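You operate a simulated robot arm through the tools that you are given. There is no shell and no other tool. Be economical: measure what you need, move in short steps, check, and stop when the job is done.

You run a simulated robot arm. Do the job below in one go: nothing can be reset, and whatever is moved stays where it is left.

TASK
Wake both screens, pump the microscope down and switch the beam on.
Fine: lock the drawer latch before you pump; wait for VACUUM.

It is judged by the outcome, as a careful person would: the job done as asked, and still so three seconds after it is handed in. It fails if anything else is knocked over, pushed out of place, dropped, spilled or broken.

THE ROBOT
A 6-joint arm with a two-finger parallel gripper on a trunk, on a base that drives. Base frame: it is fixed to the floor where the robot stands at the start and does not move with it; the origin is under the middle of the robot, x ahead of it, y to its left, z up. Lengths are in m, angles in degrees, forces in N, time in s.
With the tool pointing down near the work surface it reaches from about 0.36 to 0.82 m from the robot's upright axis, wherever it stands. Its first joint turns from -166.0 to 166.0 degrees. Places, roughly: beam key [0.6, 0, 0.8]; button of the desk mouse [0.6, -0.1, 0.8]; copy key of the card reader [0.6, -0.7, 0.8]; drawer latch [0.4, 1.1, 0.9]; focus knob of the knob box [0.6, 0.1, 0.8]; hold key of the desk keyboard [0.6, 0.4, 0.8]; left screen [0.8, 0.6, 1]; left screen button [0.8, 0.4, 0.9]; light knob of the knob box [0.6, 0.1, 0.8]; mode knob of the knob box [0.7, 0.1, 0.8]; orange key marked clear [0.7, 0.4, 0.8]; place knob of the knob box [0.7, 0.3, 0.8]; right screen [0.8, 0.1, 1]; right screen button [0.8, 0, 0.9]; round button [0.5, 1, 1.3]; save key of the desk keyboard [0.6, 0.4, 0.8]. Payload 3.91 kg.
The TCP is the grasp point between the finger pads, 0.03 m short of the fingertips. In the tool frame z runs along the fingers and y along their closing line. The gripper opens to 0.11 m. The fingers are 0.02 m wide and 0.01 m thick; the gripper's body (0.048 by 0.112 m) begins 0.055 m behind the TCP.
Orientation is that of the tool frame in the base frame, as a unit quaternion [x, y, z, w]. With the fingers straight down and closing along the base's y, the tool's x points along the base's -x, its y along +y and its z along -z.

THE INTERFACE
- The arm moves only by the tool jog_arm. Its argument "steps" is text: rows parted by semicolons, each of 7 numbers parted by spaces: the shift along the base's x, y, z in units of 200 mm (1.0 is 200 mm), then the turn, a rotation vector about the base's x, y, z in units of 120 degrees (1.0 is 120 degrees), then the finger opening in m, from 0 to 0.11. In form: tx ty tz wx wy wz grip; .... A call has 1 to 8 rows; each row is the pose to reach, as a shift and turn from the pose commanded when the call began. A call with a number of a shift or a turn outside -1 to 1 is refused whole. A row lasts 0.2 s, in which the tool goes at most 0.05 m and 8.6 degrees; a call with a longer step from one row to the next is refused whole, and so is a gripper value outside its range. Where a pose cannot be reached the arm comes as near as it can. A force on the tool above 40 N (or 10 N above the force at the start of the call, whichever is more), or a blocked arm, ends the call early, and 0.2 s more pass. Each finger travels about 0.045 m/s and halts on what it meets, pressing with about 35 N; the grip force reading is that of the motor and also rises with nothing between the fingers. The clock runs only during rows and for 0.2 s after the last one: add rows that repeat a pose to give the fingers time. The reply holds the time, the measured pose of the TCP, the force on the tool along the base axes, the opening and the grip force, in the units named above and with some noise, with the torque about the TCP (base axes, N m) and any sound that the robot's microphone picked up, and new pictures: "views" is both (left out), scene, wrist or none.
- Cameras (640 x 400 px; columns grow to the right, rows downward): "scene" is now at [0.0128, 0.1436, 1.6108]; the picture's right is [0.05, -1.00, 0.00], its down [-0.52, -0.02, -0.85] and it looks along [0.85, 0.04, -0.52] (base axes); focal length 214 px, centre (320, 200). "wrist" rides on the gripper at [0.077, 0.007, -0.114] in the tool frame; the picture's right is [-0.09, 1.00, 0.00], its down [-0.80, -0.07, -0.59] and it looks along [-0.59, -0.05, 0.80] (tool axes); focal length 270 px, centre (320, 200). There is no depth. A picture from a camera that has moved, and an enlarged one, comes with that camera's place and axes in the base frame and with its lens. The place of the scene camera against the robot may be out by one fixed shift of up to 0.025 m in any direction.
- raise_lower(by): slides the trunk up (or, below 0, down) by that many m; the arm and the scene camera ride with it, the base frame stays. It gives what a move gives, with no picture.
- steer(legs): drives the robot by 1 to 6 legs, each [ahead, turn to the left] in m and degrees, along the robot's own axes; the way and the turn of a leg run together, so that a leg with both is an arc; at most 1.5 m and 180 degrees a leg. The arm and the cameras ride along, it lands a little off, and it stops where it bumps. It gives what a move gives, and a new picture of the scene camera.
- head_to(pan, tilt): turns the head with the scene camera to pan (to the left, within 155 degrees either way) and tilt (down, from -29 to 69), counted from straight ahead of the robot. It gives what a move gives, and a new picture of the scene camera.
- close_up(camera, box): a new picture of the part [left, top, right, bottom] of that camera's present view, enlarged. The clock stands still meanwhile.
- job_done(): hands the job in; it is judged then, once.

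Work in short steps. Places have to be worked out from the pictures, the camera data and where the tool is seen: move nearer, look again, correct. Check each grasp and each placing, and mend what went wrong. You have 120 turns and 260 pictures in all, those below and enlarged ones among them. Open the gripper and draw the arm clear of the work before you hand the job in, unless the task says otherwise; then end with one line.

The tools are called after ">>>" by a JSON object that holds its "fn" and its "kwargs". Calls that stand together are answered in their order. jog_arm: Moves the arm, as the interface text tells. Its arguments: {"type":"object","properties":{"steps":{"type":"string"},"views":{"type":"string","enum":["both","scene","wrist","none"]}},"required":["steps"]} The other tools are called the same way: raise_lower (by) slides the trunk up or down; steer (legs) drives the base; head_to (pan, tilt) turns the head that bears the scene camera; close_up (camera, box) takes an enlarged picture of a part of a camera's view; job_done () hands the job in.

At the start:

```text
time: 0.0
ee_pos: [0.1587, 0.2953, 1.495]
tcp_rot: [-0.005, 1.0, 0.0, -0.001]
contact_force: [-0.9, -0.9, -0.5]
torque: [0.0, 0.0, 0.03]
finger_gap: 0.1099
grasp_force: 0.1
trunk travel left (down, up): [-0.538, 0.072]
robot x, y, heading: [0.0002, -0.0173, -0.2]
head pan, tilt: [2.8, 31.3]
```

scene: 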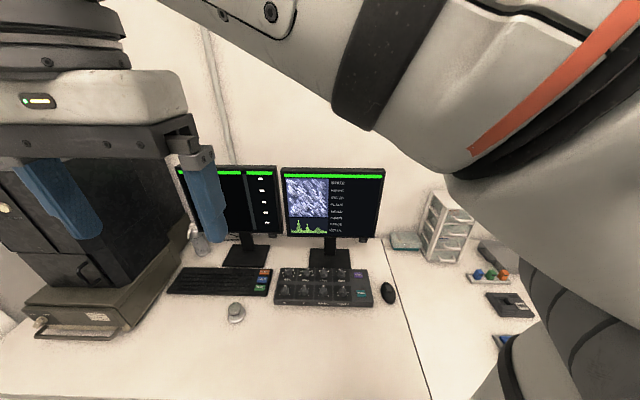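
wrist: 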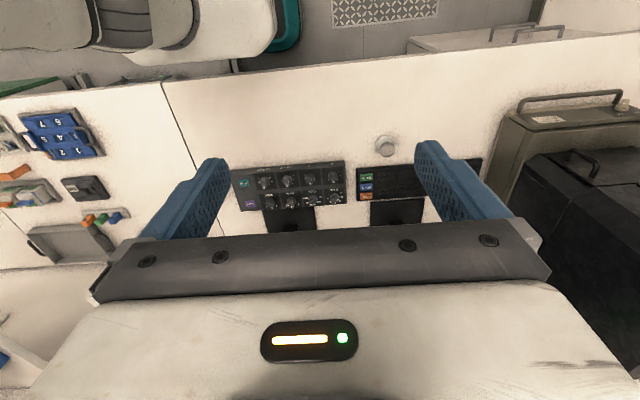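

The arm fills much of the scene view; I'll look closely at the screens and the microscope before moving.

>>> {"fn": "close_up", "kwargs": {"camera": "scene", "box": [160, 150, 400, 310]}}

>>> {"fn": "close_up", "kwargs": {"camera": "scene", "box": [0, 60, 240, 360]}}

```text
2.50 times, centred on (280, 230) of scene
camera zoom: at [0.0128, 0.1436, 1.6108], right [0.05, -1.0, 0.0], down [-0.52, -0.02, -0.85], along [0.85, 0.04, -0.52], focal length 536 px, centre (420, 125)
```

zoom: 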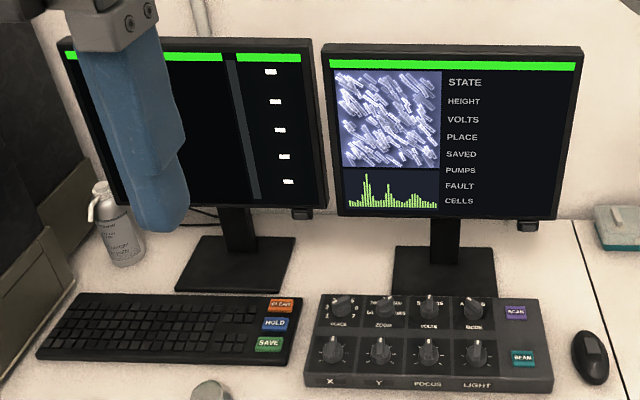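

```text
1.33 times, centred on (120, 210) of scene
camera zoom: at [0.0128, 0.1436, 1.6108], right [0.05, -1.0, 0.0], down [-0.52, -0.02, -0.85], along [0.85, 0.04, -0.52], focal length 286 px, centre (587, 187)
```

zoom: 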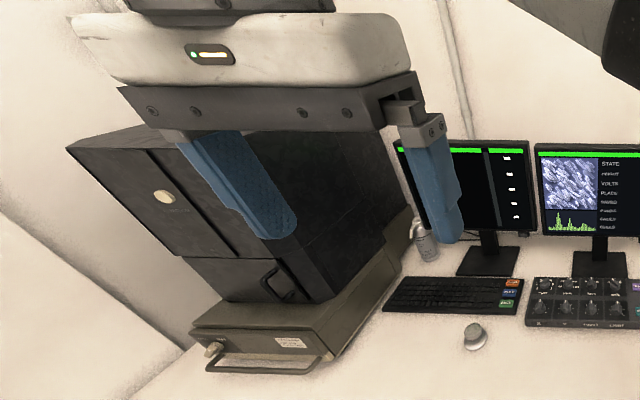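

The screens show dim frames with no values; the buttons sit under each lower-right bezel. I'll zoom in on them and on the latch.

>>> {"fn": "close_up", "kwargs": {"camera": "scene", "box": [240, 215, 304, 255]}}

>>> {"fn": "close_up", "kwargs": {"camera": "scene", "box": [330, 215, 394, 255]}}

>>> {"fn": "close_up", "kwargs": {"camera": "scene", "box": [0, 280, 144, 370]}}

>>> {"fn": "close_up", "kwargs": {"camera": "scene", "box": [240, 255, 400, 325]}}

```text
10.00 times, centred on (272, 235) of scene
camera zoom: at [0.0128, 0.1436, 1.6108], right [0.05, -1.0, 0.0], down [-0.52, -0.02, -0.85], along [0.85, 0.04, -0.52], focal length 2145 px, centre (800, -150)
```

zoom: 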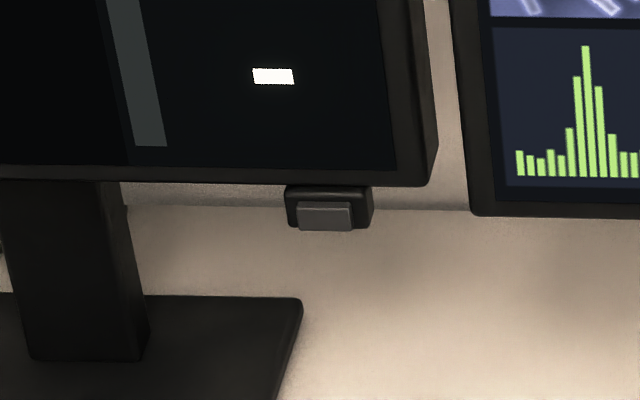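

```text
10.00 times, centred on (362, 235) of scene
camera zoom: at [0.0128, 0.1436, 1.6108], right [0.05, -1.0, 0.0], down [-0.52, -0.02, -0.85], along [0.85, 0.04, -0.52], focal length 2145 px, centre (-100, -150)
```

zoom: 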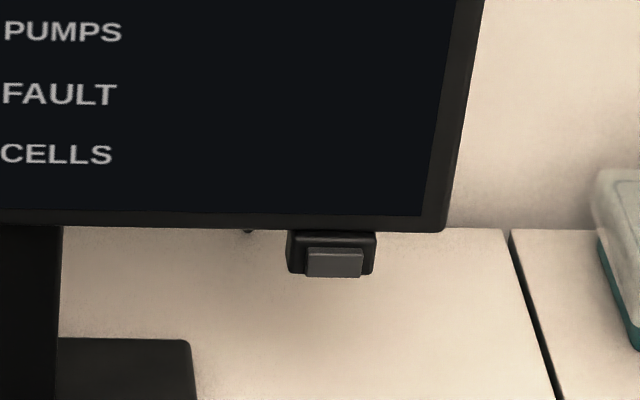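

```text
4.44 times, centred on (72, 325) of scene
camera zoom: at [0.0128, 0.1436, 1.6108], right [0.05, -1.0, 0.0], down [-0.52, -0.02, -0.85], along [0.85, 0.04, -0.52], focal length 953 px, centre (1422, -356)
```

zoom: 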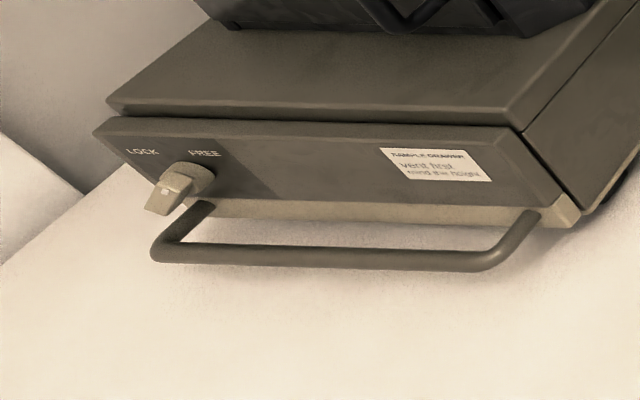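

```text
4.00 times, centred on (320, 290) of scene
camera zoom: at [0.0128, 0.1436, 1.6108], right [0.05, -1.0, 0.0], down [-0.52, -0.02, -0.85], along [0.85, 0.04, -0.52], focal length 858 px, centre (320, -160)
```

zoom: 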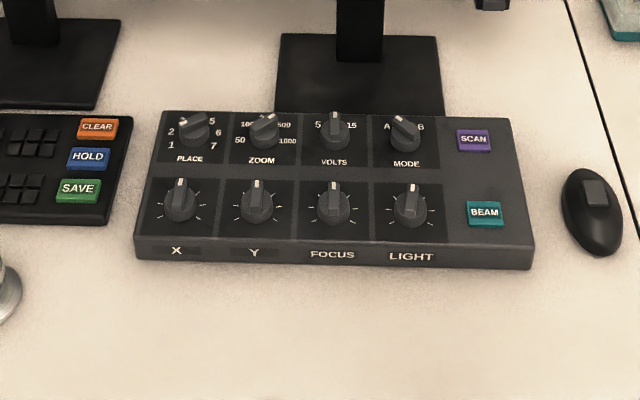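

Button fronts face the robot: left at about (0.8, 0.41, 0.91), right at about (0.8, -0.03, 0.90). I'll close the gripper, pitch the tool forward (30° below horizontal) and head toward the left screen.

>>> {"fn": "jog_arm", "kwargs": {"steps": "0.125 0.0625 -0.125 0 -0.0625 0 0; 0.25 0.125 -0.25 0 -0.125 0 0; 0.375 0.1875 -0.375 0 -0.1875 0 0; 0.5 0.25 -0.5 0 -0.25 0 0; 0.625 0.3125 -0.625 0 -0.3125 0 0; 0.75 0.375 -0.75 0 -0.375 0 0; 0.875 0.4375 -0.875 0 -0.4375 0 0; 1 0.5 -1 0 -0.5 0 0"}}

```text
time: 1.8
ee_pos: [0.3605, 0.3958, 1.2939]
tcp_rot: [-0.005, 0.865, -0.003, 0.501]
contact_force: [1.4, -0.4, 0.9]
torque: [-0.02, 0.02, -0.04]
finger_gap: 0.0002
grasp_force: 35.0
trunk travel left (down, up): [-0.538, 0.072]
robot x, y, heading: [-0.0008, -0.0196, -0.3]
head pan, tilt: [2.8, 31.3]
camera scene: at [0.0135, 0.1446, 1.6108], right [0.05, -1.0, 0.0], down [-0.52, -0.03, -0.85], along [0.85, 0.04, -0.52], focal length 214 px, centre (320, 200)
camera wrist: at [0.223, 0.4005, 1.2841], right [0.04, 1.0, 0.07], down [-0.12, -0.06, 0.99], along [0.99, -0.05, 0.11], focal length 270 px, centre (320, 200)
```

scene: 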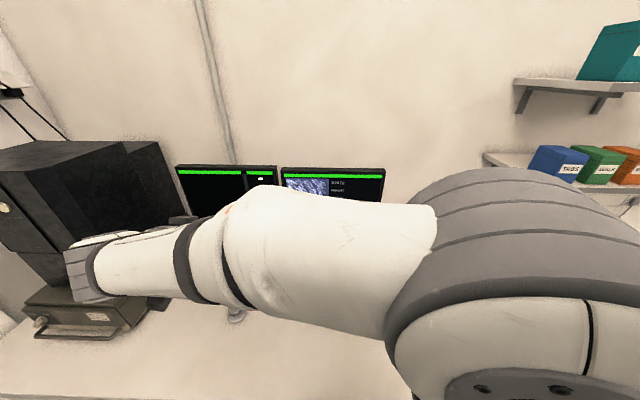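
wrist: 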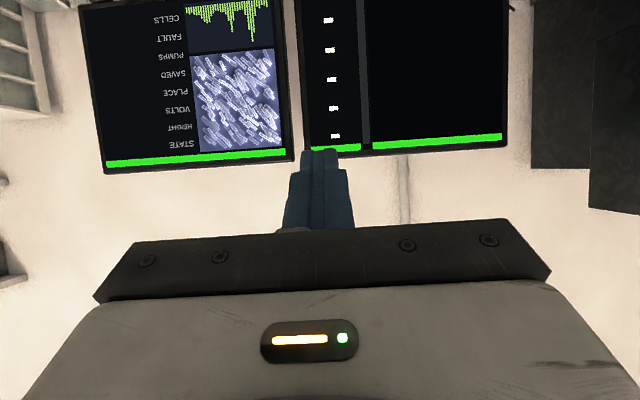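

Good: wrist camera now looks level at the screens (upside down). Continue down and forward.

>>> {"fn": "jog_arm", "kwargs": {"steps": "0.1 0.02 -0.2 0 0 0 0; 0.2 0.04 -0.4 0 0 0 0; 0.3 0.06 -0.6 0 0 0 0; 0.4 0.08 -0.8 0 0 0 0; 0.5 0.09 -1 0 0 0 0", "views": "none"}}

>>> {"fn": "jog_arm", "kwargs": {"steps": "0.1 0 -0.2 0 0 0 0; 0.2 0 -0.4 0 0 0 0; 0.3 0 -0.6 0 0 0 0; 0.4 0 -0.75 0 0 0 0"}}

```text
time: 3.0
ee_pos: [0.4552, 0.4126, 1.0921]
tcp_rot: [-0.004, 0.866, -0.003, 0.501]
contact_force: [0.3, -0.6, -0.1]
torque: [-0.02, -0.02, 0.0]
finger_gap: 0.0001
grasp_force: 35.2
trunk travel left (down, up): [-0.538, 0.072]
robot x, y, heading: [0.0011, -0.0155, -0.0]
head pan, tilt: [2.8, 31.3]
```

```text
time: 4.0
ee_pos: [0.5414, 0.4137, 0.9443]
tcp_rot: [-0.005, 0.866, -0.003, 0.5]
contact_force: [0.1, 0.1, -1.1]
torque: [0.02, -0.01, -0.02]
finger_gap: 0.0
grasp_force: 34.7
trunk travel left (down, up): [-0.538, 0.072]
robot x, y, heading: [0.0018, -0.0188, 0.1]
head pan, tilt: [2.8, 31.3]
camera scene: at [0.0138, 0.1442, 1.6108], right [0.05, -1.0, 0.0], down [-0.52, -0.03, -0.85], along [0.85, 0.04, -0.52], focal length 214 px, centre (320, 200)
camera wrist: at [0.4026, 0.4193, 0.935], right [0.04, 1.0, 0.07], down [-0.11, -0.06, 0.99], along [0.99, -0.05, 0.11], focal length 270 px, centre (320, 200)
```

scene: 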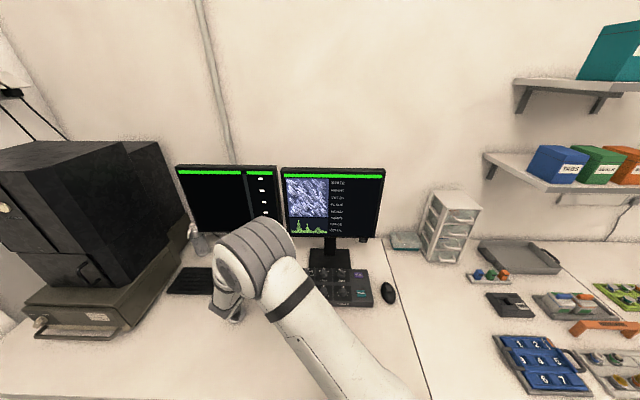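
wrist: 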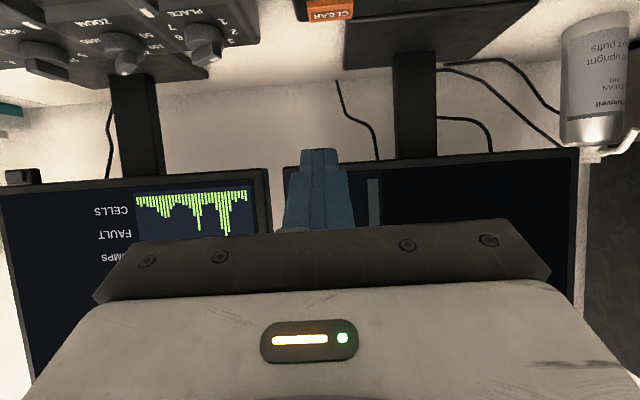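

The button is hidden behind the fingers. I'll sidestep 6 cm right for a clear wrist view of it.

>>> {"fn": "jog_arm", "kwargs": {"steps": "0 -0.2 0 0 0 0 0; 0 -0.4 0 0 0 0 0", "views": "wrist"}}

>>> {"fn": "close_up", "kwargs": {"camera": "wrist", "box": [280, 100, 440, 200]}}

>>> {"fn": "close_up", "kwargs": {"camera": "wrist", "box": [0, 130, 160, 230]}}

```text
time: 4.6
ee_pos: [0.5395, 0.3352, 0.9462]
tcp_rot: [-0.005, 0.866, -0.001, 0.5]
contact_force: [-0.1, -0.3, -0.1]
torque: [-0.01, -0.01, -0.02]
finger_gap: 0.0
grasp_force: 35.3
trunk travel left (down, up): [-0.538, 0.072]
robot x, y, heading: [-0.0033, -0.0149, -0.5]
head pan, tilt: [2.8, 31.3]
camera wrist: at [0.4013, 0.3396, 0.9372], right [0.04, 1.0, 0.07], down [-0.11, -0.06, 0.99], along [0.99, -0.05, 0.11], focal length 270 px, centre (320, 200)
```

wrist: 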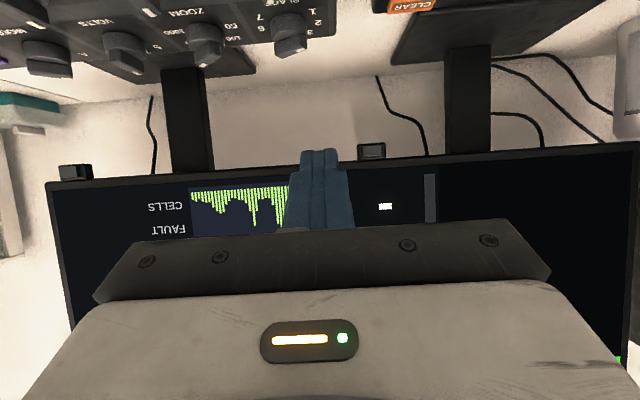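

```text
4.00 times, centred on (360, 150) of wrist
camera zoom: at [0.4013, 0.3396, 0.9372], right [0.04, 1.0, 0.07], down [-0.11, -0.06, 0.99], along [0.99, -0.05, 0.11], focal length 1081 px, centre (160, 400)
```

zoom: 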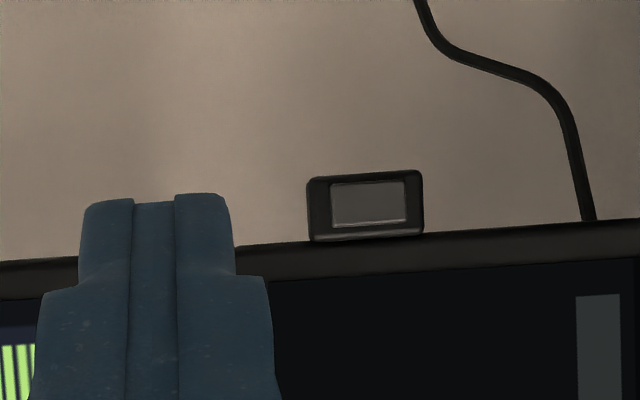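

```text
4.00 times, centred on (80, 180) of wrist
camera zoom: at [0.4013, 0.3396, 0.9372], right [0.04, 1.0, 0.07], down [-0.11, -0.06, 0.99], along [0.99, -0.05, 0.11], focal length 1081 px, centre (1280, 280)
```

zoom: 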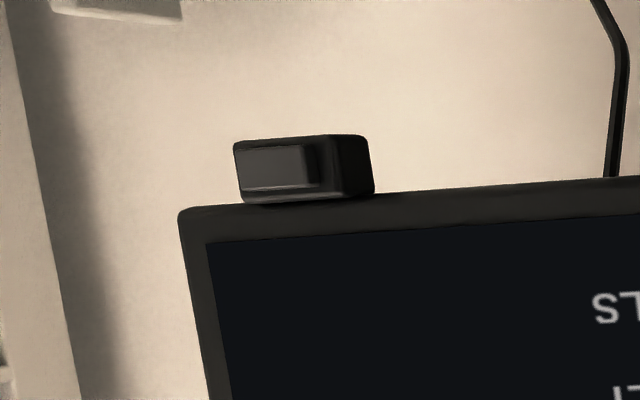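

Triangulated left button at about (0.78–0.80, 0.397, 0.917). Align in front of it and approach.

>>> {"fn": "jog_arm", "kwargs": {"steps": "0.1 0.15 -0.115 0 0 0 0; 0.2 0.315 -0.115 0 0 0 0; 0.4 0.315 -0.115 0 0 0 0; 0.6 0.315 -0.115 0 0 0 0; 0.8 0.315 -0.115 0 0 0 0; 0.86 0.315 -0.115 0 0 0 0"}}

>>> {"fn": "close_up", "kwargs": {"camera": "wrist", "box": [240, 80, 400, 180]}}

```text
time: 6.0
ee_pos: [0.7067, 0.3956, 0.922]
tcp_rot: [-0.004, 0.866, -0.003, 0.5]
contact_force: [0.3, 0.1, -1.2]
torque: [-0.01, 0.03, 0.03]
finger_gap: 0.0001
grasp_force: 35.0
trunk travel left (down, up): [-0.538, 0.072]
robot x, y, heading: [-0.0005, -0.0173, 0.1]
head pan, tilt: [2.8, 31.3]
camera scene: at [0.0134, 0.1435, 1.6109], right [0.05, -1.0, 0.0], down [-0.52, -0.02, -0.85], along [0.85, 0.04, -0.52], focal length 214 px, centre (320, 200)
camera wrist: at [0.5687, 0.4004, 0.9126], right [0.04, 1.0, 0.07], down [-0.11, -0.06, 0.99], along [0.99, -0.05, 0.11], focal length 270 px, centre (320, 200)
```

scene: 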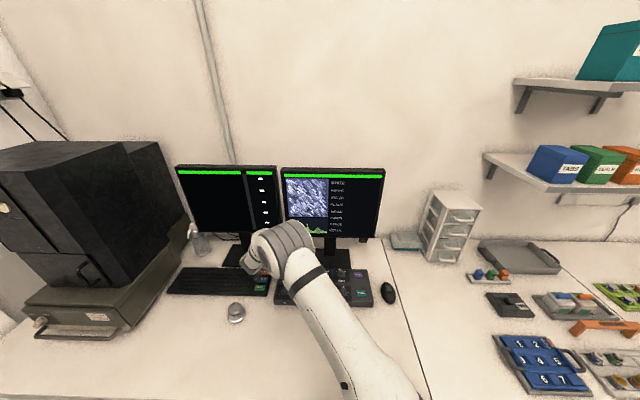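
wrist: 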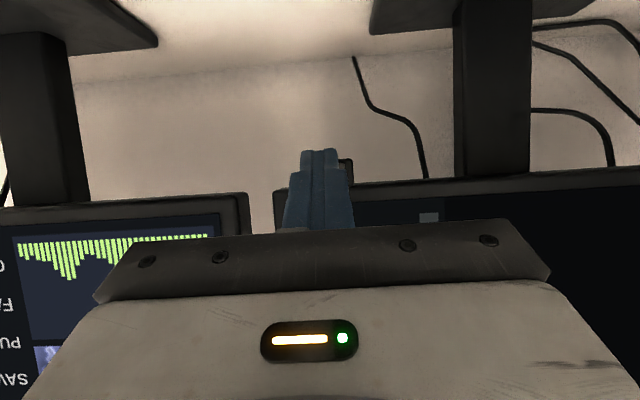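

```text
4.00 times, centred on (320, 130) of wrist
camera zoom: at [0.5687, 0.4004, 0.9126], right [0.04, 1.0, 0.07], down [-0.11, -0.06, 0.99], along [0.99, -0.05, 0.11], focal length 1081 px, centre (320, 480)
```

zoom: 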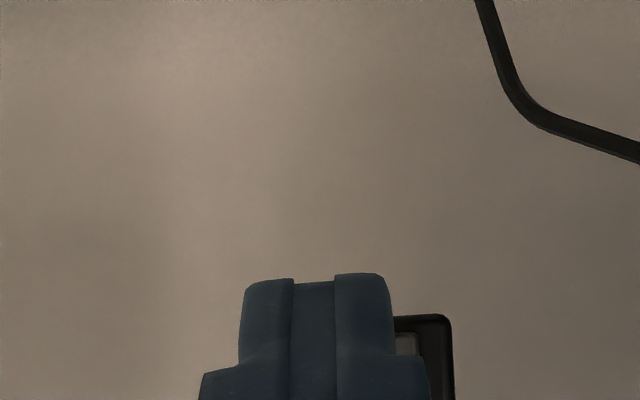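

Tip is about 3 mm right of button centre and level with it. Nudge left and press forward in small steps.

>>> {"fn": "jog_arm", "kwargs": {"steps": "0.15 0.02 0 0 0 0 0; 0.2 0.02 0 0 0 0 0; 0.23 0.02 0 0 0 0 0; 0.26 0.02 0 0 0 0 0; 0.29 0.02 0 0 0 0 0; 0.32 0.02 0 0 0 0 0; 0.35 0.02 0 0 0 0 0; 0.38 0.02 0 0 0 0 0"}}

```text
time: 7.1
ee_pos: [0.7565, 0.4016, 0.9205]
tcp_rot: [-0.005, 0.867, -0.004, 0.497]
contact_force: [-22.5, -3.9, 8.1]
torque: [0.02, -0.09, -0.12]
finger_gap: 0.0001
grasp_force: 35.1
trunk travel left (down, up): [-0.538, 0.072]
robot x, y, heading: [0.0005, -0.0186, -0.2]
head pan, tilt: [2.8, 31.3]
heard: click
stopped in row 5: the force on the tool passed its limit at 47 N (the readings are from after the stop); the commanded pose is now the measured one
camera scene: at [0.0083, 0.1426, 1.6112], right [0.05, -1.0, 0.0], down [-0.52, -0.02, -0.86], along [0.85, 0.04, -0.52], focal length 214 px, centre (320, 200)
camera wrist: at [0.6186, 0.4062, 0.9117], right [0.04, 1.0, 0.06], down [-0.11, -0.06, 0.99], along [0.99, -0.04, 0.11], focal length 270 px, centre (320, 200)
```

scene: 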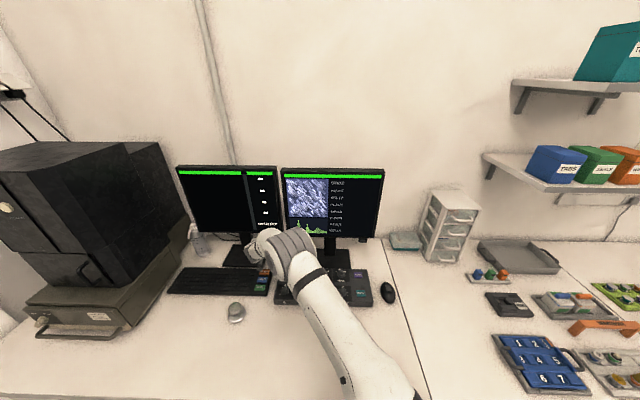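
wrist: 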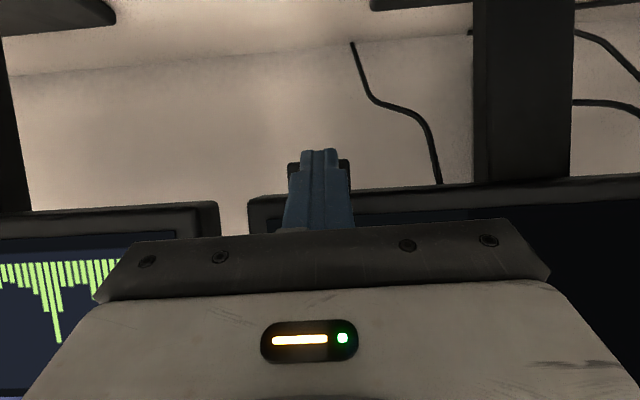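

Clicked. Back off and look at the left screen to see what changed.

>>> {"fn": "jog_arm", "kwargs": {"steps": "-0.2 0 0 0 0 0 0; -0.4 0 0 0 0 0 0; -0.5 -0.1 0.1 0 0 0 0", "views": "none"}}

>>> {"fn": "close_up", "kwargs": {"camera": "scene", "box": [170, 155, 290, 245]}}

>>> {"fn": "close_up", "kwargs": {"camera": "scene", "box": [270, 155, 390, 245]}}

```text
time: 7.9
ee_pos: [0.6571, 0.3795, 0.9397]
tcp_rot: [-0.005, 0.868, -0.004, 0.497]
contact_force: [-0.1, 0.7, -0.3]
torque: [-0.01, 0.01, -0.01]
finger_gap: 0.0
grasp_force: 35.0
trunk travel left (down, up): [-0.538, 0.072]
robot x, y, heading: [0.003, -0.0176, -0.2]
head pan, tilt: [2.8, 31.3]
```

```text
4.44 times, centred on (230, 200) of scene
camera zoom: at [0.0121, 0.1433, 1.6109], right [0.05, -1.0, 0.0], down [-0.52, -0.02, -0.85], along [0.85, 0.04, -0.52], focal length 953 px, centre (720, 200)
```

zoom: 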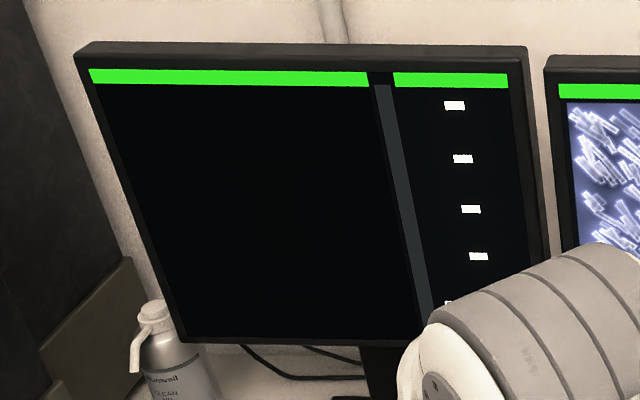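

```text
4.44 times, centred on (330, 200) of scene
camera zoom: at [0.0121, 0.1433, 1.6109], right [0.05, -1.0, 0.0], down [-0.52, -0.02, -0.85], along [0.85, 0.04, -0.52], focal length 953 px, centre (276, 200)
```

zoom: 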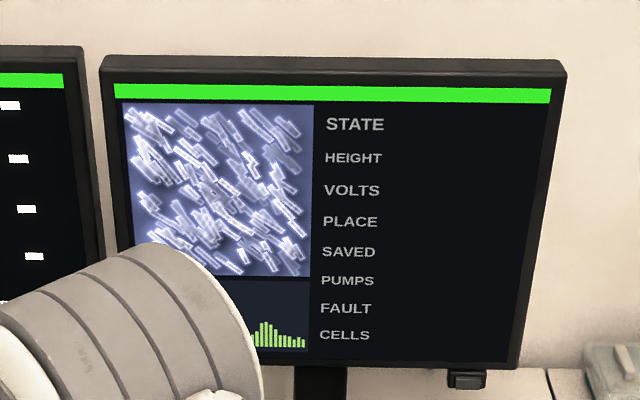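

The left display still shows blanks; let time pass, and step the arm clear to view the whole screen.

>>> {"fn": "jog_arm", "kwargs": {"steps": "-0.2 0 0 0 0 0 0; -0.4 0 0 0 0 0 0; -0.6 -0.1 0 0 0 0 0; -0.8 -0.3 0 0 0 0 0; -0.8 -0.5 0 0 0 0 0"}}

>>> {"fn": "close_up", "kwargs": {"camera": "scene", "box": [240, 160, 288, 190]}}

>>> {"fn": "close_up", "kwargs": {"camera": "scene", "box": [230, 200, 294, 240]}}

```text
refused: row 4 steps farther than a row can; nothing moved
```

```text
13.33 times, centred on (264, 175) of scene
camera zoom: at [0.0121, 0.1433, 1.6109], right [0.05, -1.0, 0.0], down [-0.52, -0.02, -0.85], along [0.85, 0.04, -0.52], focal length 2860 px, centre (1067, 533)
```

zoom: 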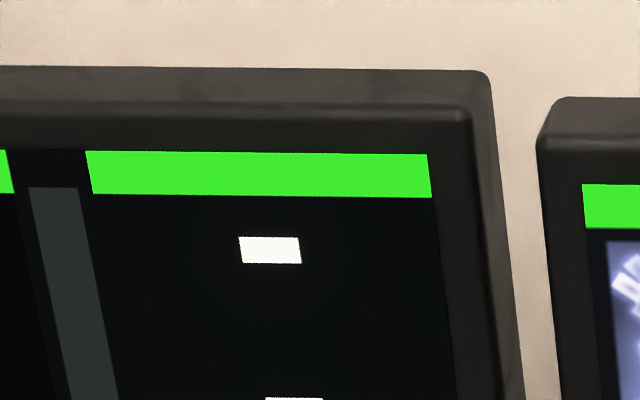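

```text
10.00 times, centred on (262, 220) of scene
camera zoom: at [0.0121, 0.1433, 1.6109], right [0.05, -1.0, 0.0], down [-0.52, -0.02, -0.85], along [0.85, 0.04, -0.52], focal length 2145 px, centre (900, 0)
```

zoom: 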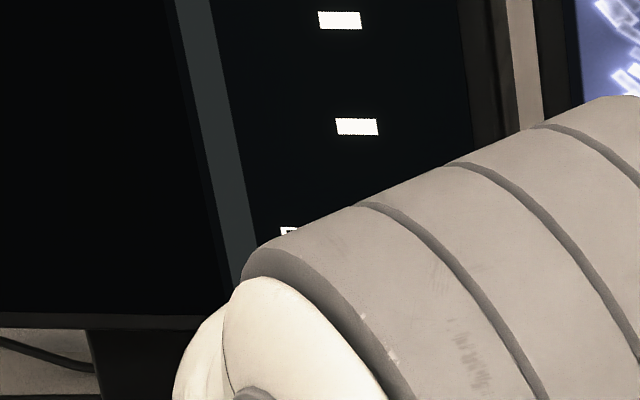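

There seems to be new text at the lower-right of the left screen. Retreat and swing right (refused row was too long) for a clear view.

>>> {"fn": "jog_arm", "kwargs": {"steps": "-0.2 0 0 0 0 0 0; -0.4 -0.1 0 0 0 0 0; -0.6 -0.2 0 0 0 0 0; -0.7 -0.4 0 0 0 0 0; -0.7 -0.6 0 0 0 0 0; -0.7 -0.8 0 0 0 0 0; -0.7 -1 0 0 0 0 0"}}

>>> {"fn": "close_up", "kwargs": {"camera": "scene", "box": [230, 160, 290, 240]}}

```text
time: 9.5
ee_pos: [0.5308, 0.1853, 0.9488]
tcp_rot: [-0.006, 0.869, -0.009, 0.496]
contact_force: [-0.1, -0.8, -0.4]
torque: [-0.01, 0.03, -0.01]
finger_gap: 0.0001
grasp_force: 33.9
out of reach, approached as far as the arm can: row 7
trunk travel left (down, up): [-0.538, 0.072]
robot x, y, heading: [0.0057, -0.0212, -0.1]
head pan, tilt: [2.8, 31.3]
camera scene: at [0.0127, 0.1429, 1.6109], right [0.05, -1.0, 0.0], down [-0.52, -0.02, -0.85], along [0.85, 0.04, -0.52], focal length 214 px, centre (320, 200)
camera wrist: at [0.3919, 0.191, 0.9402], right [0.04, 1.0, 0.06], down [-0.1, -0.05, 0.99], along [0.99, -0.05, 0.1], focal length 270 px, centre (320, 200)
```

scene: 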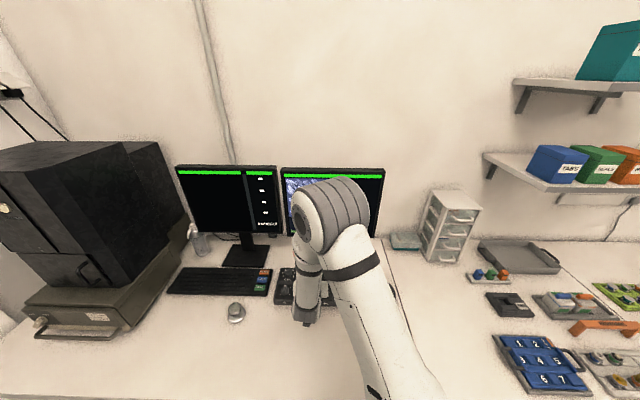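
wrist: 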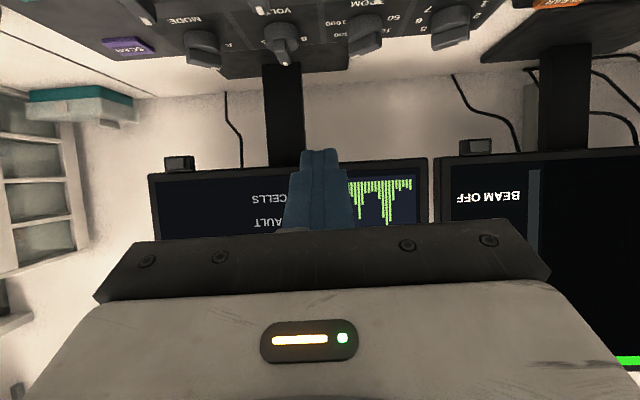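

```text
5.00 times, centred on (260, 200) of scene
camera zoom: at [0.0127, 0.1429, 1.6109], right [0.05, -1.0, 0.0], down [-0.52, -0.02, -0.85], along [0.85, 0.04, -0.52], focal length 1072 px, centre (620, 200)
```

zoom: 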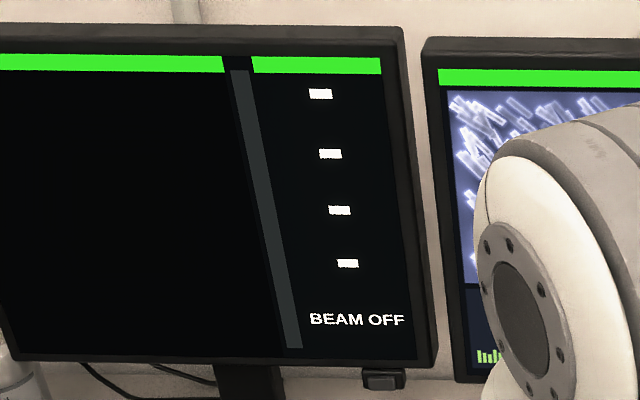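

Left screen is awake ("BEAM OFF"). Now locate the right button from this view.

>>> {"fn": "close_up", "kwargs": {"camera": "wrist", "box": [120, 120, 280, 220]}}

```text
4.00 times, centred on (200, 170) of wrist
camera zoom: at [0.3919, 0.191, 0.9402], right [0.04, 1.0, 0.06], down [-0.1, -0.05, 0.99], along [0.99, -0.05, 0.1], focal length 1081 px, centre (800, 320)
```

zoom: 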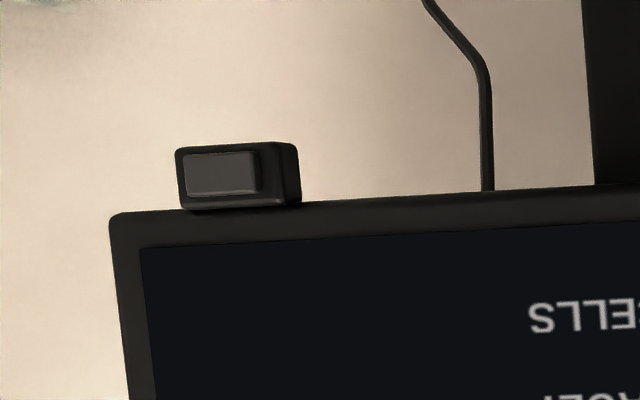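

Right button at about (0.782, -0.042, 0.914). Move in front of it.

>>> {"fn": "jog_arm", "kwargs": {"steps": "0.2 0 0 0 0 0 0; 0.4 -0.1 0 0 0 0 0; 0.5 -0.3 0 0 0 0 0; 0.5 -0.5 0 0 0 0 0; 0.5 -0.7 0 0 0 0 0; 0.5 -0.9 0 0 0 0 0; 0.5 -1 0 0 0 0 0", "views": "wrist"}}

```text
time: 11.1
ee_pos: [0.6273, 0.0398, 0.9577]
tcp_rot: [0.004, 0.869, -0.027, 0.493]
contact_force: [0.8, 0.1, -0.8]
torque: [-0.02, -0.01, 0.01]
finger_gap: 0.0
grasp_force: 34.7
out of reach, approached as far as the arm can: row 4, 5, 6, 7
trunk travel left (down, up): [-0.538, 0.072]
robot x, y, heading: [-0.0003, -0.0156, -0.2]
head pan, tilt: [2.8, 31.3]
camera wrist: at [0.4902, 0.0495, 0.951], right [0.08, 1.0, 0.03], down [-0.1, -0.02, 0.99], along [0.99, -0.08, 0.1], focal length 270 px, centre (320, 200)
```

wrist: 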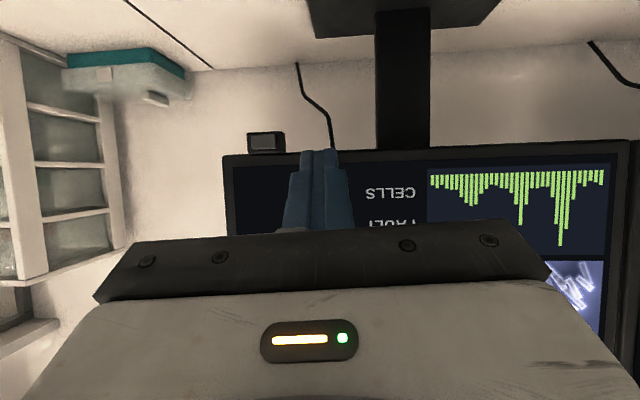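

Arm is at its inner limit here; moving forward should release it. Advance in x and check.

>>> {"fn": "jog_arm", "kwargs": {"steps": "0.2 0 0 0 0 0 0; 0.4 0 0 0 0 0 0; 0.4 0 0 0 0 0 0", "views": "wrist"}}

```text
time: 11.9
ee_pos: [0.7078, 0.0405, 0.9592]
tcp_rot: [0.004, 0.87, -0.026, 0.492]
contact_force: [0.2, 0.2, -0.3]
torque: [0.04, 0.02, 0.0]
finger_gap: 0.0
grasp_force: 35.2
trunk travel left (down, up): [-0.538, 0.072]
robot x, y, heading: [0.0024, -0.0192, -0.2]
head pan, tilt: [2.8, 31.3]
camera wrist: at [0.571, 0.051, 0.9523], right [0.08, 1.0, 0.03], down [-0.1, -0.02, 0.99], along [0.99, -0.08, 0.1], focal length 270 px, centre (320, 200)
```

wrist: 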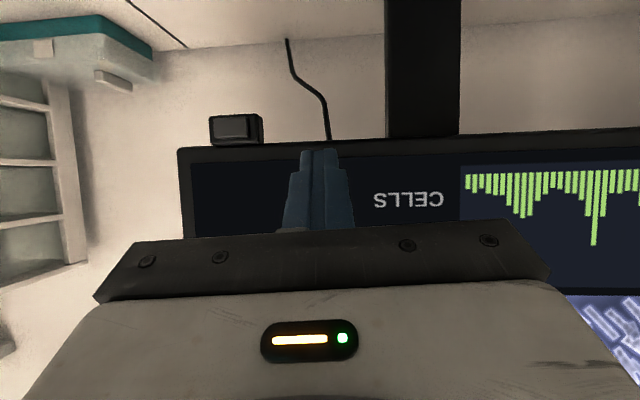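

Button now computes to (0.782, -0.036, 0.914). Shift right and down to line up, staying about 4 cm short.

>>> {"fn": "jog_arm", "kwargs": {"steps": "0 -0.15 -0.05 0 0 0 0; 0 -0.3 -0.13 0 0 0 0; 0 -0.38 -0.19 0 0 0 0; 0 -0.38 -0.19 0 0 0 0", "views": "wrist"}}

>>> {"fn": "close_up", "kwargs": {"camera": "wrist", "box": [240, 80, 400, 180]}}

```text
time: 12.9
ee_pos: [0.7065, 0.0223, 0.9279]
tcp_rot: [0.01, 0.871, -0.037, 0.491]
contact_force: [-0.1, 0.3, 0.0]
torque: [0.0, 0.03, 0.03]
finger_gap: 0.0001
grasp_force: 34.9
out of reach, approached as far as the arm can: row 1, 2, 3, 4
trunk travel left (down, up): [-0.538, 0.072]
robot x, y, heading: [0.0032, -0.0182, -0.3]
head pan, tilt: [2.8, 31.3]
camera wrist: at [0.569, 0.036, 0.9209], right [0.1, 0.99, 0.02], down [-0.1, -0.01, 1.0], along [0.99, -0.1, 0.09], focal length 270 px, centre (320, 200)
```

wrist: 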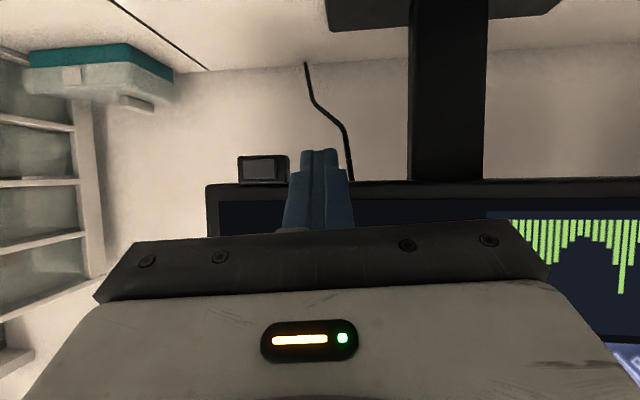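

```text
4.00 times, centred on (320, 130) of wrist
camera zoom: at [0.569, 0.036, 0.9209], right [0.1, 0.99, 0.02], down [-0.1, -0.01, 1.0], along [0.99, -0.1, 0.09], focal length 1081 px, centre (320, 480)
```

zoom: 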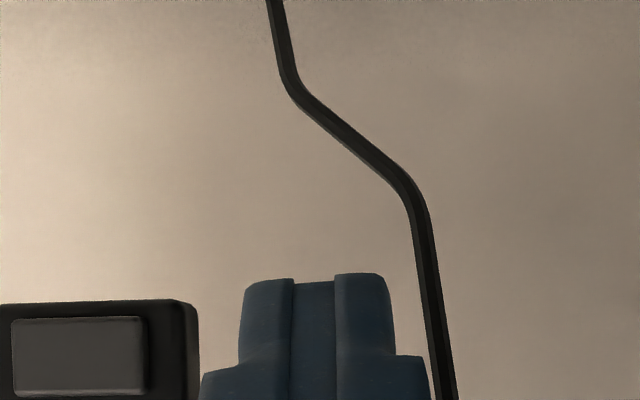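

A wrist limit is forcing a yaw as I go right; I'll allow the tool to yaw 15° right, which should make the target reachable.

>>> {"fn": "jog_arm", "kwargs": {"steps": "0 -0.08 -0.01 0 0 -0.06 0; 0 -0.17 -0.02 0 0 -0.125 0; 0 -0.255 -0.03 0 0 -0.125 0; 0 -0.255 -0.03 0 0 -0.125 0", "views": "wrist"}}

>>> {"fn": "close_up", "kwargs": {"camera": "wrist", "box": [240, 80, 400, 180]}}

```text
time: 13.9
ee_pos: [0.7061, -0.0294, 0.9234]
tcp_rot: [0.119, 0.861, -0.092, 0.485]
contact_force: [-0.9, 0.5, 0.4]
torque: [-0.02, 0.0, -0.02]
finger_gap: 0.0
grasp_force: 34.7
trunk travel left (down, up): [-0.538, 0.072]
robot x, y, heading: [-0.0027, -0.0192, -0.1]
head pan, tilt: [2.8, 31.3]
camera wrist: at [0.5754, 0.0157, 0.9165], right [0.33, 0.94, 0.03], down [-0.1, 0.0, 0.99], along [0.94, -0.34, 0.1], focal length 270 px, centre (320, 200)
```

wrist: 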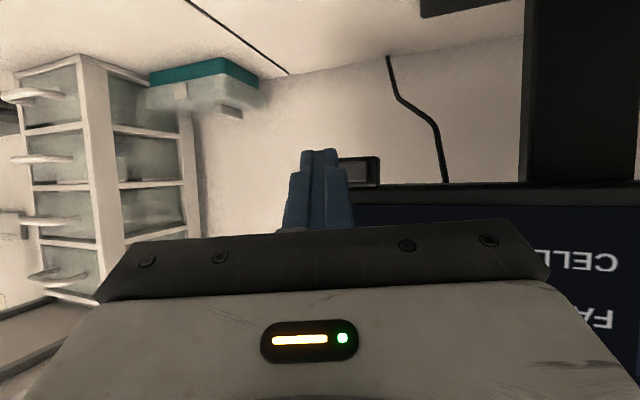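

```text
4.00 times, centred on (320, 130) of wrist
camera zoom: at [0.5754, 0.0157, 0.9165], right [0.33, 0.94, 0.03], down [-0.1, 0.0, 0.99], along [0.94, -0.34, 0.1], focal length 1081 px, centre (320, 480)
```

zoom: 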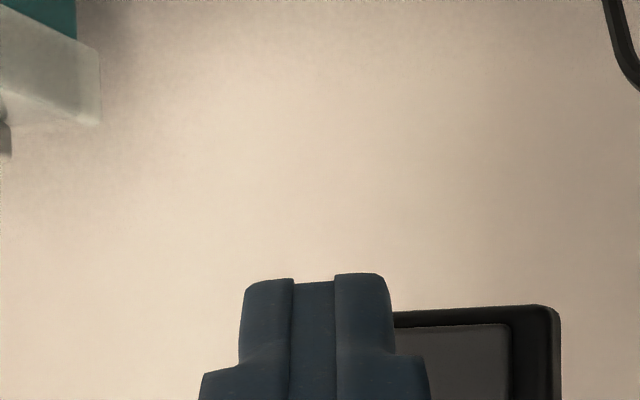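

Reached. Aim 5 mm more to the right (the left fingertip corner leads) and press forward gently.

>>> {"fn": "jog_arm", "kwargs": {"steps": "0.15 -0.025 0 0 0 0 0; 0.19 -0.025 0 0 0 0 0; 0.22 -0.025 0 0 0 0 0; 0.25 -0.025 0 0 0 0 0; 0.28 -0.025 0 0 0 0 0; 0.31 -0.025 0 0 0 0 0; 0.34 -0.025 0 0 0 0 0", "views": "wrist"}}

```text
time: 14.9
ee_pos: [0.7441, -0.0326, 0.9225]
tcp_rot: [0.117, 0.863, -0.091, 0.482]
contact_force: [-27.5, 1.4, 14.7]
torque: [0.02, -0.26, 0.06]
finger_gap: 0.0
grasp_force: 34.8
trunk travel left (down, up): [-0.538, 0.072]
robot x, y, heading: [0.0009, -0.018, 0.1]
head pan, tilt: [2.8, 31.3]
heard: click
stopped in row 4: the force on the tool passed its limit at 46 N (the readings are from after the stop); the commanded pose is now the measured one
camera wrist: at [0.6141, 0.0117, 0.9166], right [0.33, 0.94, 0.03], down [-0.1, 0.0, 1.0], along [0.94, -0.33, 0.09], focal length 270 px, centre (320, 200)
```

wrist: 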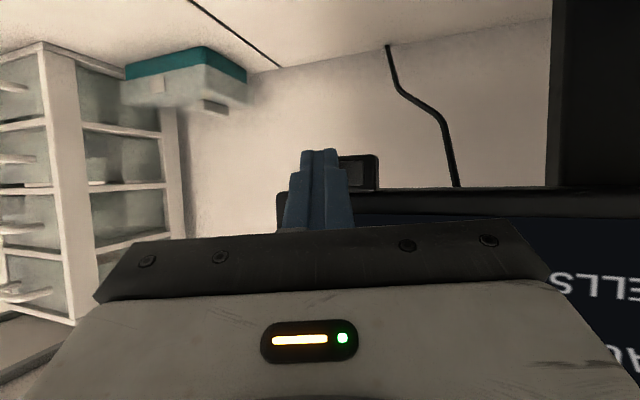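

Clicked. Back off, raise, and read both screens.

>>> {"fn": "jog_arm", "kwargs": {"steps": "-0.2 0 0 0 0 0 0; -0.35 0 0.1 0 0 0 0; -0.35 0 0.3 0 0 0 0; -0.35 0.1 0.5 0 0 0 0; -0.35 0.1 0.7 0 0 0 0; -0.35 0.1 0.9 0 0 0 0", "views": "scene"}}

>>> {"fn": "close_up", "kwargs": {"camera": "scene", "box": [170, 155, 400, 299]}}

```text
time: 16.3
ee_pos: [0.6747, -0.0144, 1.1007]
tcp_rot: [0.117, 0.865, -0.09, 0.48]
contact_force: [-0.1, -0.5, -0.3]
torque: [-0.03, 0.0, 0.03]
finger_gap: 0.0001
grasp_force: 34.9
trunk travel left (down, up): [-0.538, 0.072]
robot x, y, heading: [0.003, -0.0188, -0.1]
head pan, tilt: [2.8, 31.3]
camera scene: at [0.0119, 0.1433, 1.6108], right [0.05, -1.0, 0.0], down [-0.52, -0.02, -0.85], along [0.85, 0.04, -0.52], focal length 214 px, centre (320, 200)
```

scene: 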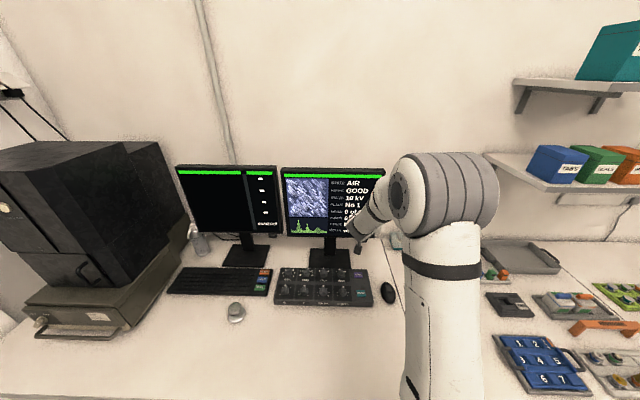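

```text
2.78 times, centred on (285, 227) of scene
camera zoom: at [0.0119, 0.1433, 1.6108], right [0.05, -1.0, 0.0], down [-0.52, -0.02, -0.85], along [0.85, 0.04, -0.52], focal length 596 px, centre (417, 125)
```

zoom: 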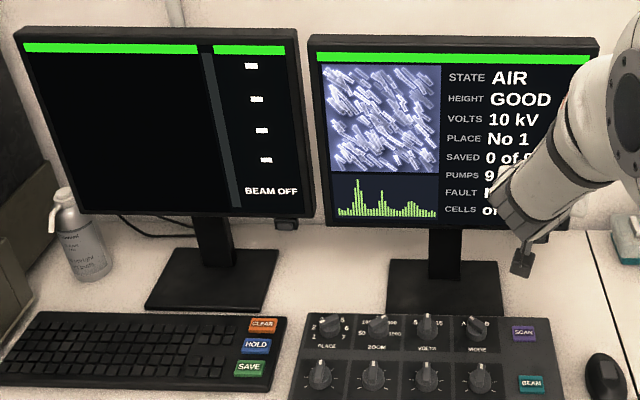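

Both screens awake (STATE AIR, HEIGHT GOOD, beam off). Next the latch and pump button on the microscope, out of reach from here: look left and around for driving.

>>> {"fn": "head_to", "kwargs": {"pan": 60, "tilt": 35}}

>>> {"fn": "head_to", "kwargs": {"pan": 120, "tilt": 40}}

```text
time: 17.6
ee_pos: [0.6759, -0.0131, 1.1007]
tcp_rot: [0.118, 0.864, -0.091, 0.481]
contact_force: [0.5, -0.4, 0.3]
torque: [0.01, 0.02, 0.0]
finger_gap: 0.0
grasp_force: 34.7
trunk travel left (down, up): [-0.538, 0.072]
robot x, y, heading: [0.0068, -0.0183, -0.2]
head pan, tilt: [60.0, 35.0]
camera scene: at [-0.0329, 0.2156, 1.6051], right [0.87, -0.5, 0.0], down [-0.29, -0.5, -0.82], along [0.41, 0.71, -0.57], focal length 214 px, centre (320, 200)
```

scene: 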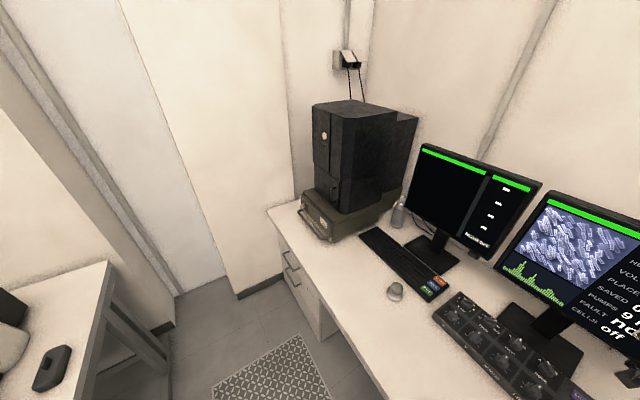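

```text
time: 18.9
ee_pos: [0.6767, -0.0141, 1.0996]
tcp_rot: [0.118, 0.865, -0.091, 0.48]
contact_force: [0.6, -0.4, -0.3]
torque: [-0.02, 0.0, 0.01]
finger_gap: 0.0
grasp_force: 34.6
trunk travel left (down, up): [-0.538, 0.072]
robot x, y, heading: [0.0014, -0.021, 0.0]
head pan, tilt: [120.0, 40.0]
camera scene: at [-0.1195, 0.2131, 1.5976], right [0.87, 0.5, 0.0], down [0.32, -0.56, -0.77], along [-0.38, 0.66, -0.64], focal length 214 px, centre (320, 200)
```

scene: 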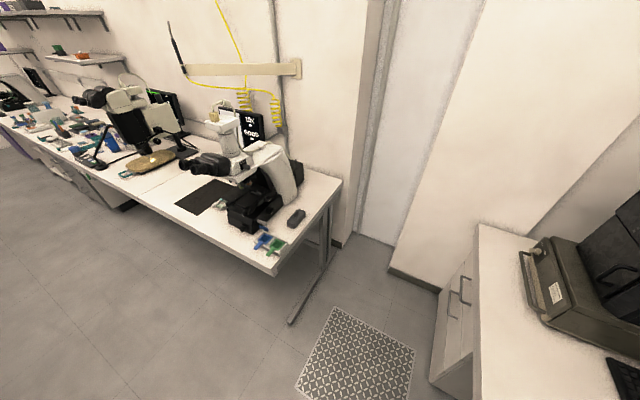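

The desk front is at x≈0.21 and another bench starts at x<-0.53, so there's room to drive to around (-0.1, 0.55). First retract the arm up and back.

>>> {"fn": "jog_arm", "kwargs": {"steps": "-0.1 0 0.2 0 0 0.02 0; -0.2 0.1 0.4 0 0 0.05 0; -0.3 0.25 0.55 0 0 0.08 0; -0.45 0.4 0.65 0 0 0.11 0; -0.6 0.55 0.7 0 0 0.14 0; -0.75 0.7 0.75 0 0 0.15 0; -0.9 0.85 0.8 0 0 0.15 0; -1 1 0.85 0 0 0.15 0", "views": "none"}}

>>> {"fn": "jog_arm", "kwargs": {"steps": "-0.15 0.1 0.1 0 0 0 0; -0.3 0.2 0.2 0 0 0 0; -0.45 0.3 0.3 0 0 0 0; -0.6 0.4 0.4 0 0 0 0", "views": "none"}}

>>> {"fn": "head_to", "kwargs": {"pan": 30, "tilt": 35}}

```text
time: 20.7
ee_pos: [0.4797, 0.1868, 1.2704]
tcp_rot: [-0.02, 0.872, -0.014, 0.488]
contact_force: [0.1, 0.1, -0.4]
torque: [0.02, -0.01, 0.0]
finger_gap: 0.0
grasp_force: 34.6
trunk travel left (down, up): [-0.538, 0.072]
robot x, y, heading: [-0.0003, -0.0165, -0.2]
head pan, tilt: [120.0, 40.0]
```

```text
time: 21.7
ee_pos: [0.3552, 0.2656, 1.3514]
tcp_rot: [-0.02, 0.872, -0.015, 0.488]
contact_force: [0.3, -0.5, -0.4]
torque: [-0.02, -0.01, 0.02]
finger_gap: 0.0
grasp_force: 35.2
trunk travel left (down, up): [-0.538, 0.072]
robot x, y, heading: [-0.0021, -0.0194, -0.2]
head pan, tilt: [120.0, 40.0]
```

```text
time: 23.3
ee_pos: [0.3566, 0.2655, 1.3499]
tcp_rot: [-0.02, 0.872, -0.014, 0.489]
contact_force: [-0.2, -0.5, -0.5]
torque: [-0.04, 0.04, 0.02]
finger_gap: 0.0001
grasp_force: 35.1
trunk travel left (down, up): [-0.538, 0.072]
robot x, y, heading: [-0.0018, -0.0152, 0.0]
head pan, tilt: [30.0, 35.0]
camera scene: at [-0.0011, 0.1834, 1.6051], right [0.5, -0.87, 0.0], down [-0.5, -0.29, -0.82], along [0.71, 0.41, -0.57], focal length 214 px, centre (320, 200)
```

scene: 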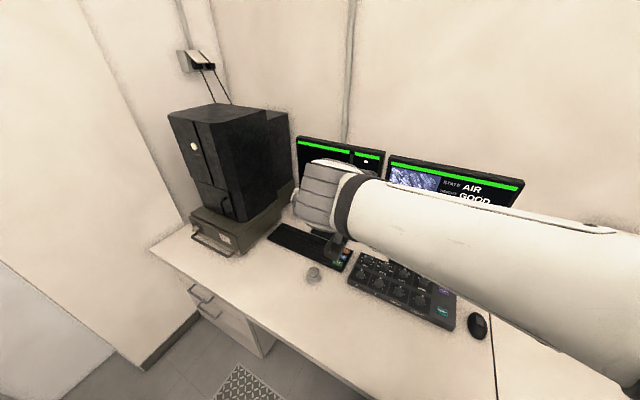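

Drive: turn left, go ahead 0.55, turn back to face the desk, back up 0.1.

>>> {"fn": "steer", "kwargs": {"legs": [[0, 90], [0.56, 0], [0, -90], [-0.1, 0]]}}

```text
time: 25.4
ee_pos: [0.1327, 0.3896, 1.3504]
tcp_rot: [-0.244, 0.837, 0.112, 0.476]
contact_force: [-0.2, -0.3, -0.1]
torque: [-0.03, 0.01, 0.0]
finger_gap: 0.0
grasp_force: 34.8
trunk travel left (down, up): [-0.538, 0.072]
robot x, y, heading: [-0.0393, -0.0281, 21.3]
head pan, tilt: [30.0, 35.0]
stopped in leg 1: the robot was blocked; the commanded pose is now the measured one
camera scene: at [-0.1099, 0.1621, 1.6052], right [0.78, -0.62, 0.0], down [-0.36, -0.45, -0.82], along [0.51, 0.64, -0.57], focal length 214 px, centre (320, 200)
```

scene: 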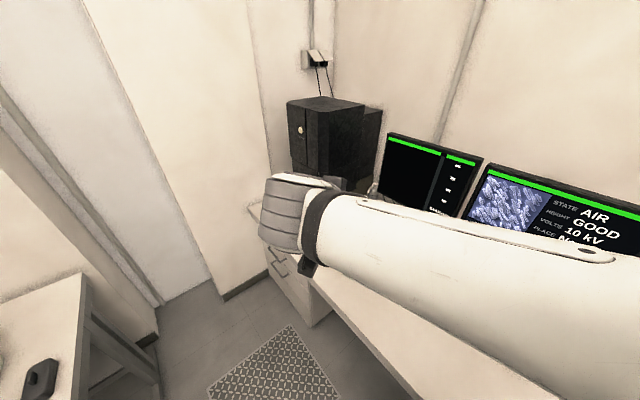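

Blocked turning — the base's front corner likely touches the desk. Back off first, then turn.

>>> {"fn": "steer", "kwargs": {"legs": [[-0.2, 0], [0, 69]]}}

```text
time: 30.0
ee_pos: [-0.5508, 0.2133, 1.3487]
tcp_rot: [0.674, -0.553, -0.361, -0.33]
contact_force: [-0.5, 1.0, 1.2]
torque: [-0.02, 0.02, 0.0]
finger_gap: 0.0
grasp_force: 34.7
trunk travel left (down, up): [-0.538, 0.072]
robot x, y, heading: [-0.2348, -0.0996, 89.5]
head pan, tilt: [30.0, 35.0]
camera scene: at [-0.432, -0.0888, 1.605], right [0.87, 0.49, 0.0], down [0.28, -0.5, -0.82], along [-0.4, 0.71, -0.57], focal length 214 px, centre (320, 200)
```

scene: 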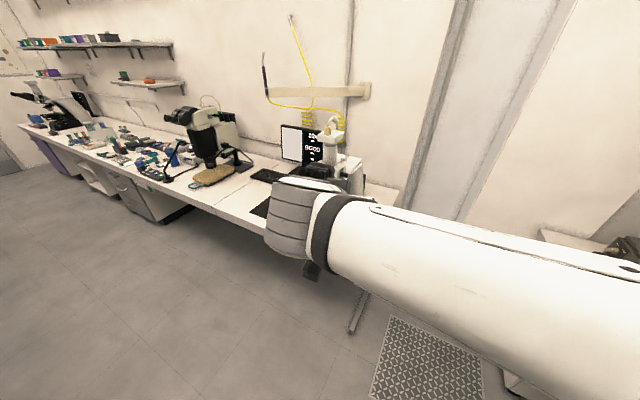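

Clear now. Aim heading to 80°, drive ahead 0.6, then turn back to face the desk.

>>> {"fn": "steer", "kwargs": {"legs": [[0, -9.5], [0.6, 0], [0, -80]]}}

```text
time: 37.3
ee_pos: [0.1587, 0.7913, 1.3502]
tcp_rot: [-0.103, 0.866, 0.032, 0.488]
contact_force: [0.0, 1.1, -0.7]
torque: [0.01, 0.03, -0.02]
finger_gap: 0.0
grasp_force: 34.5
trunk travel left (down, up): [-0.538, 0.072]
robot x, y, heading: [-0.1426, 0.4575, 2.1]
head pan, tilt: [30.0, 35.0]
camera scene: at [-0.1481, 0.6616, 1.605], right [0.53, -0.85, 0.0], down [-0.49, -0.31, -0.82], along [0.69, 0.44, -0.57], focal length 214 px, centre (320, 200)
```

scene: 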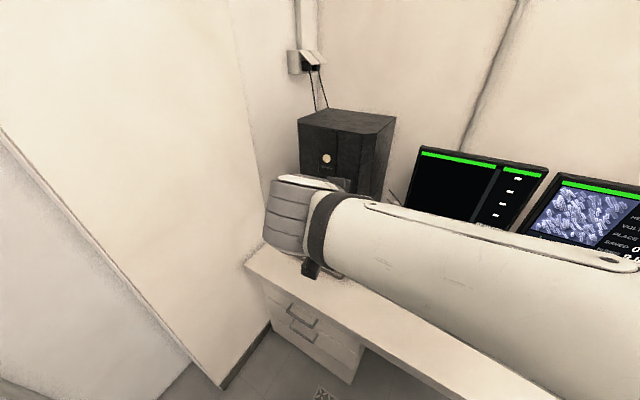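

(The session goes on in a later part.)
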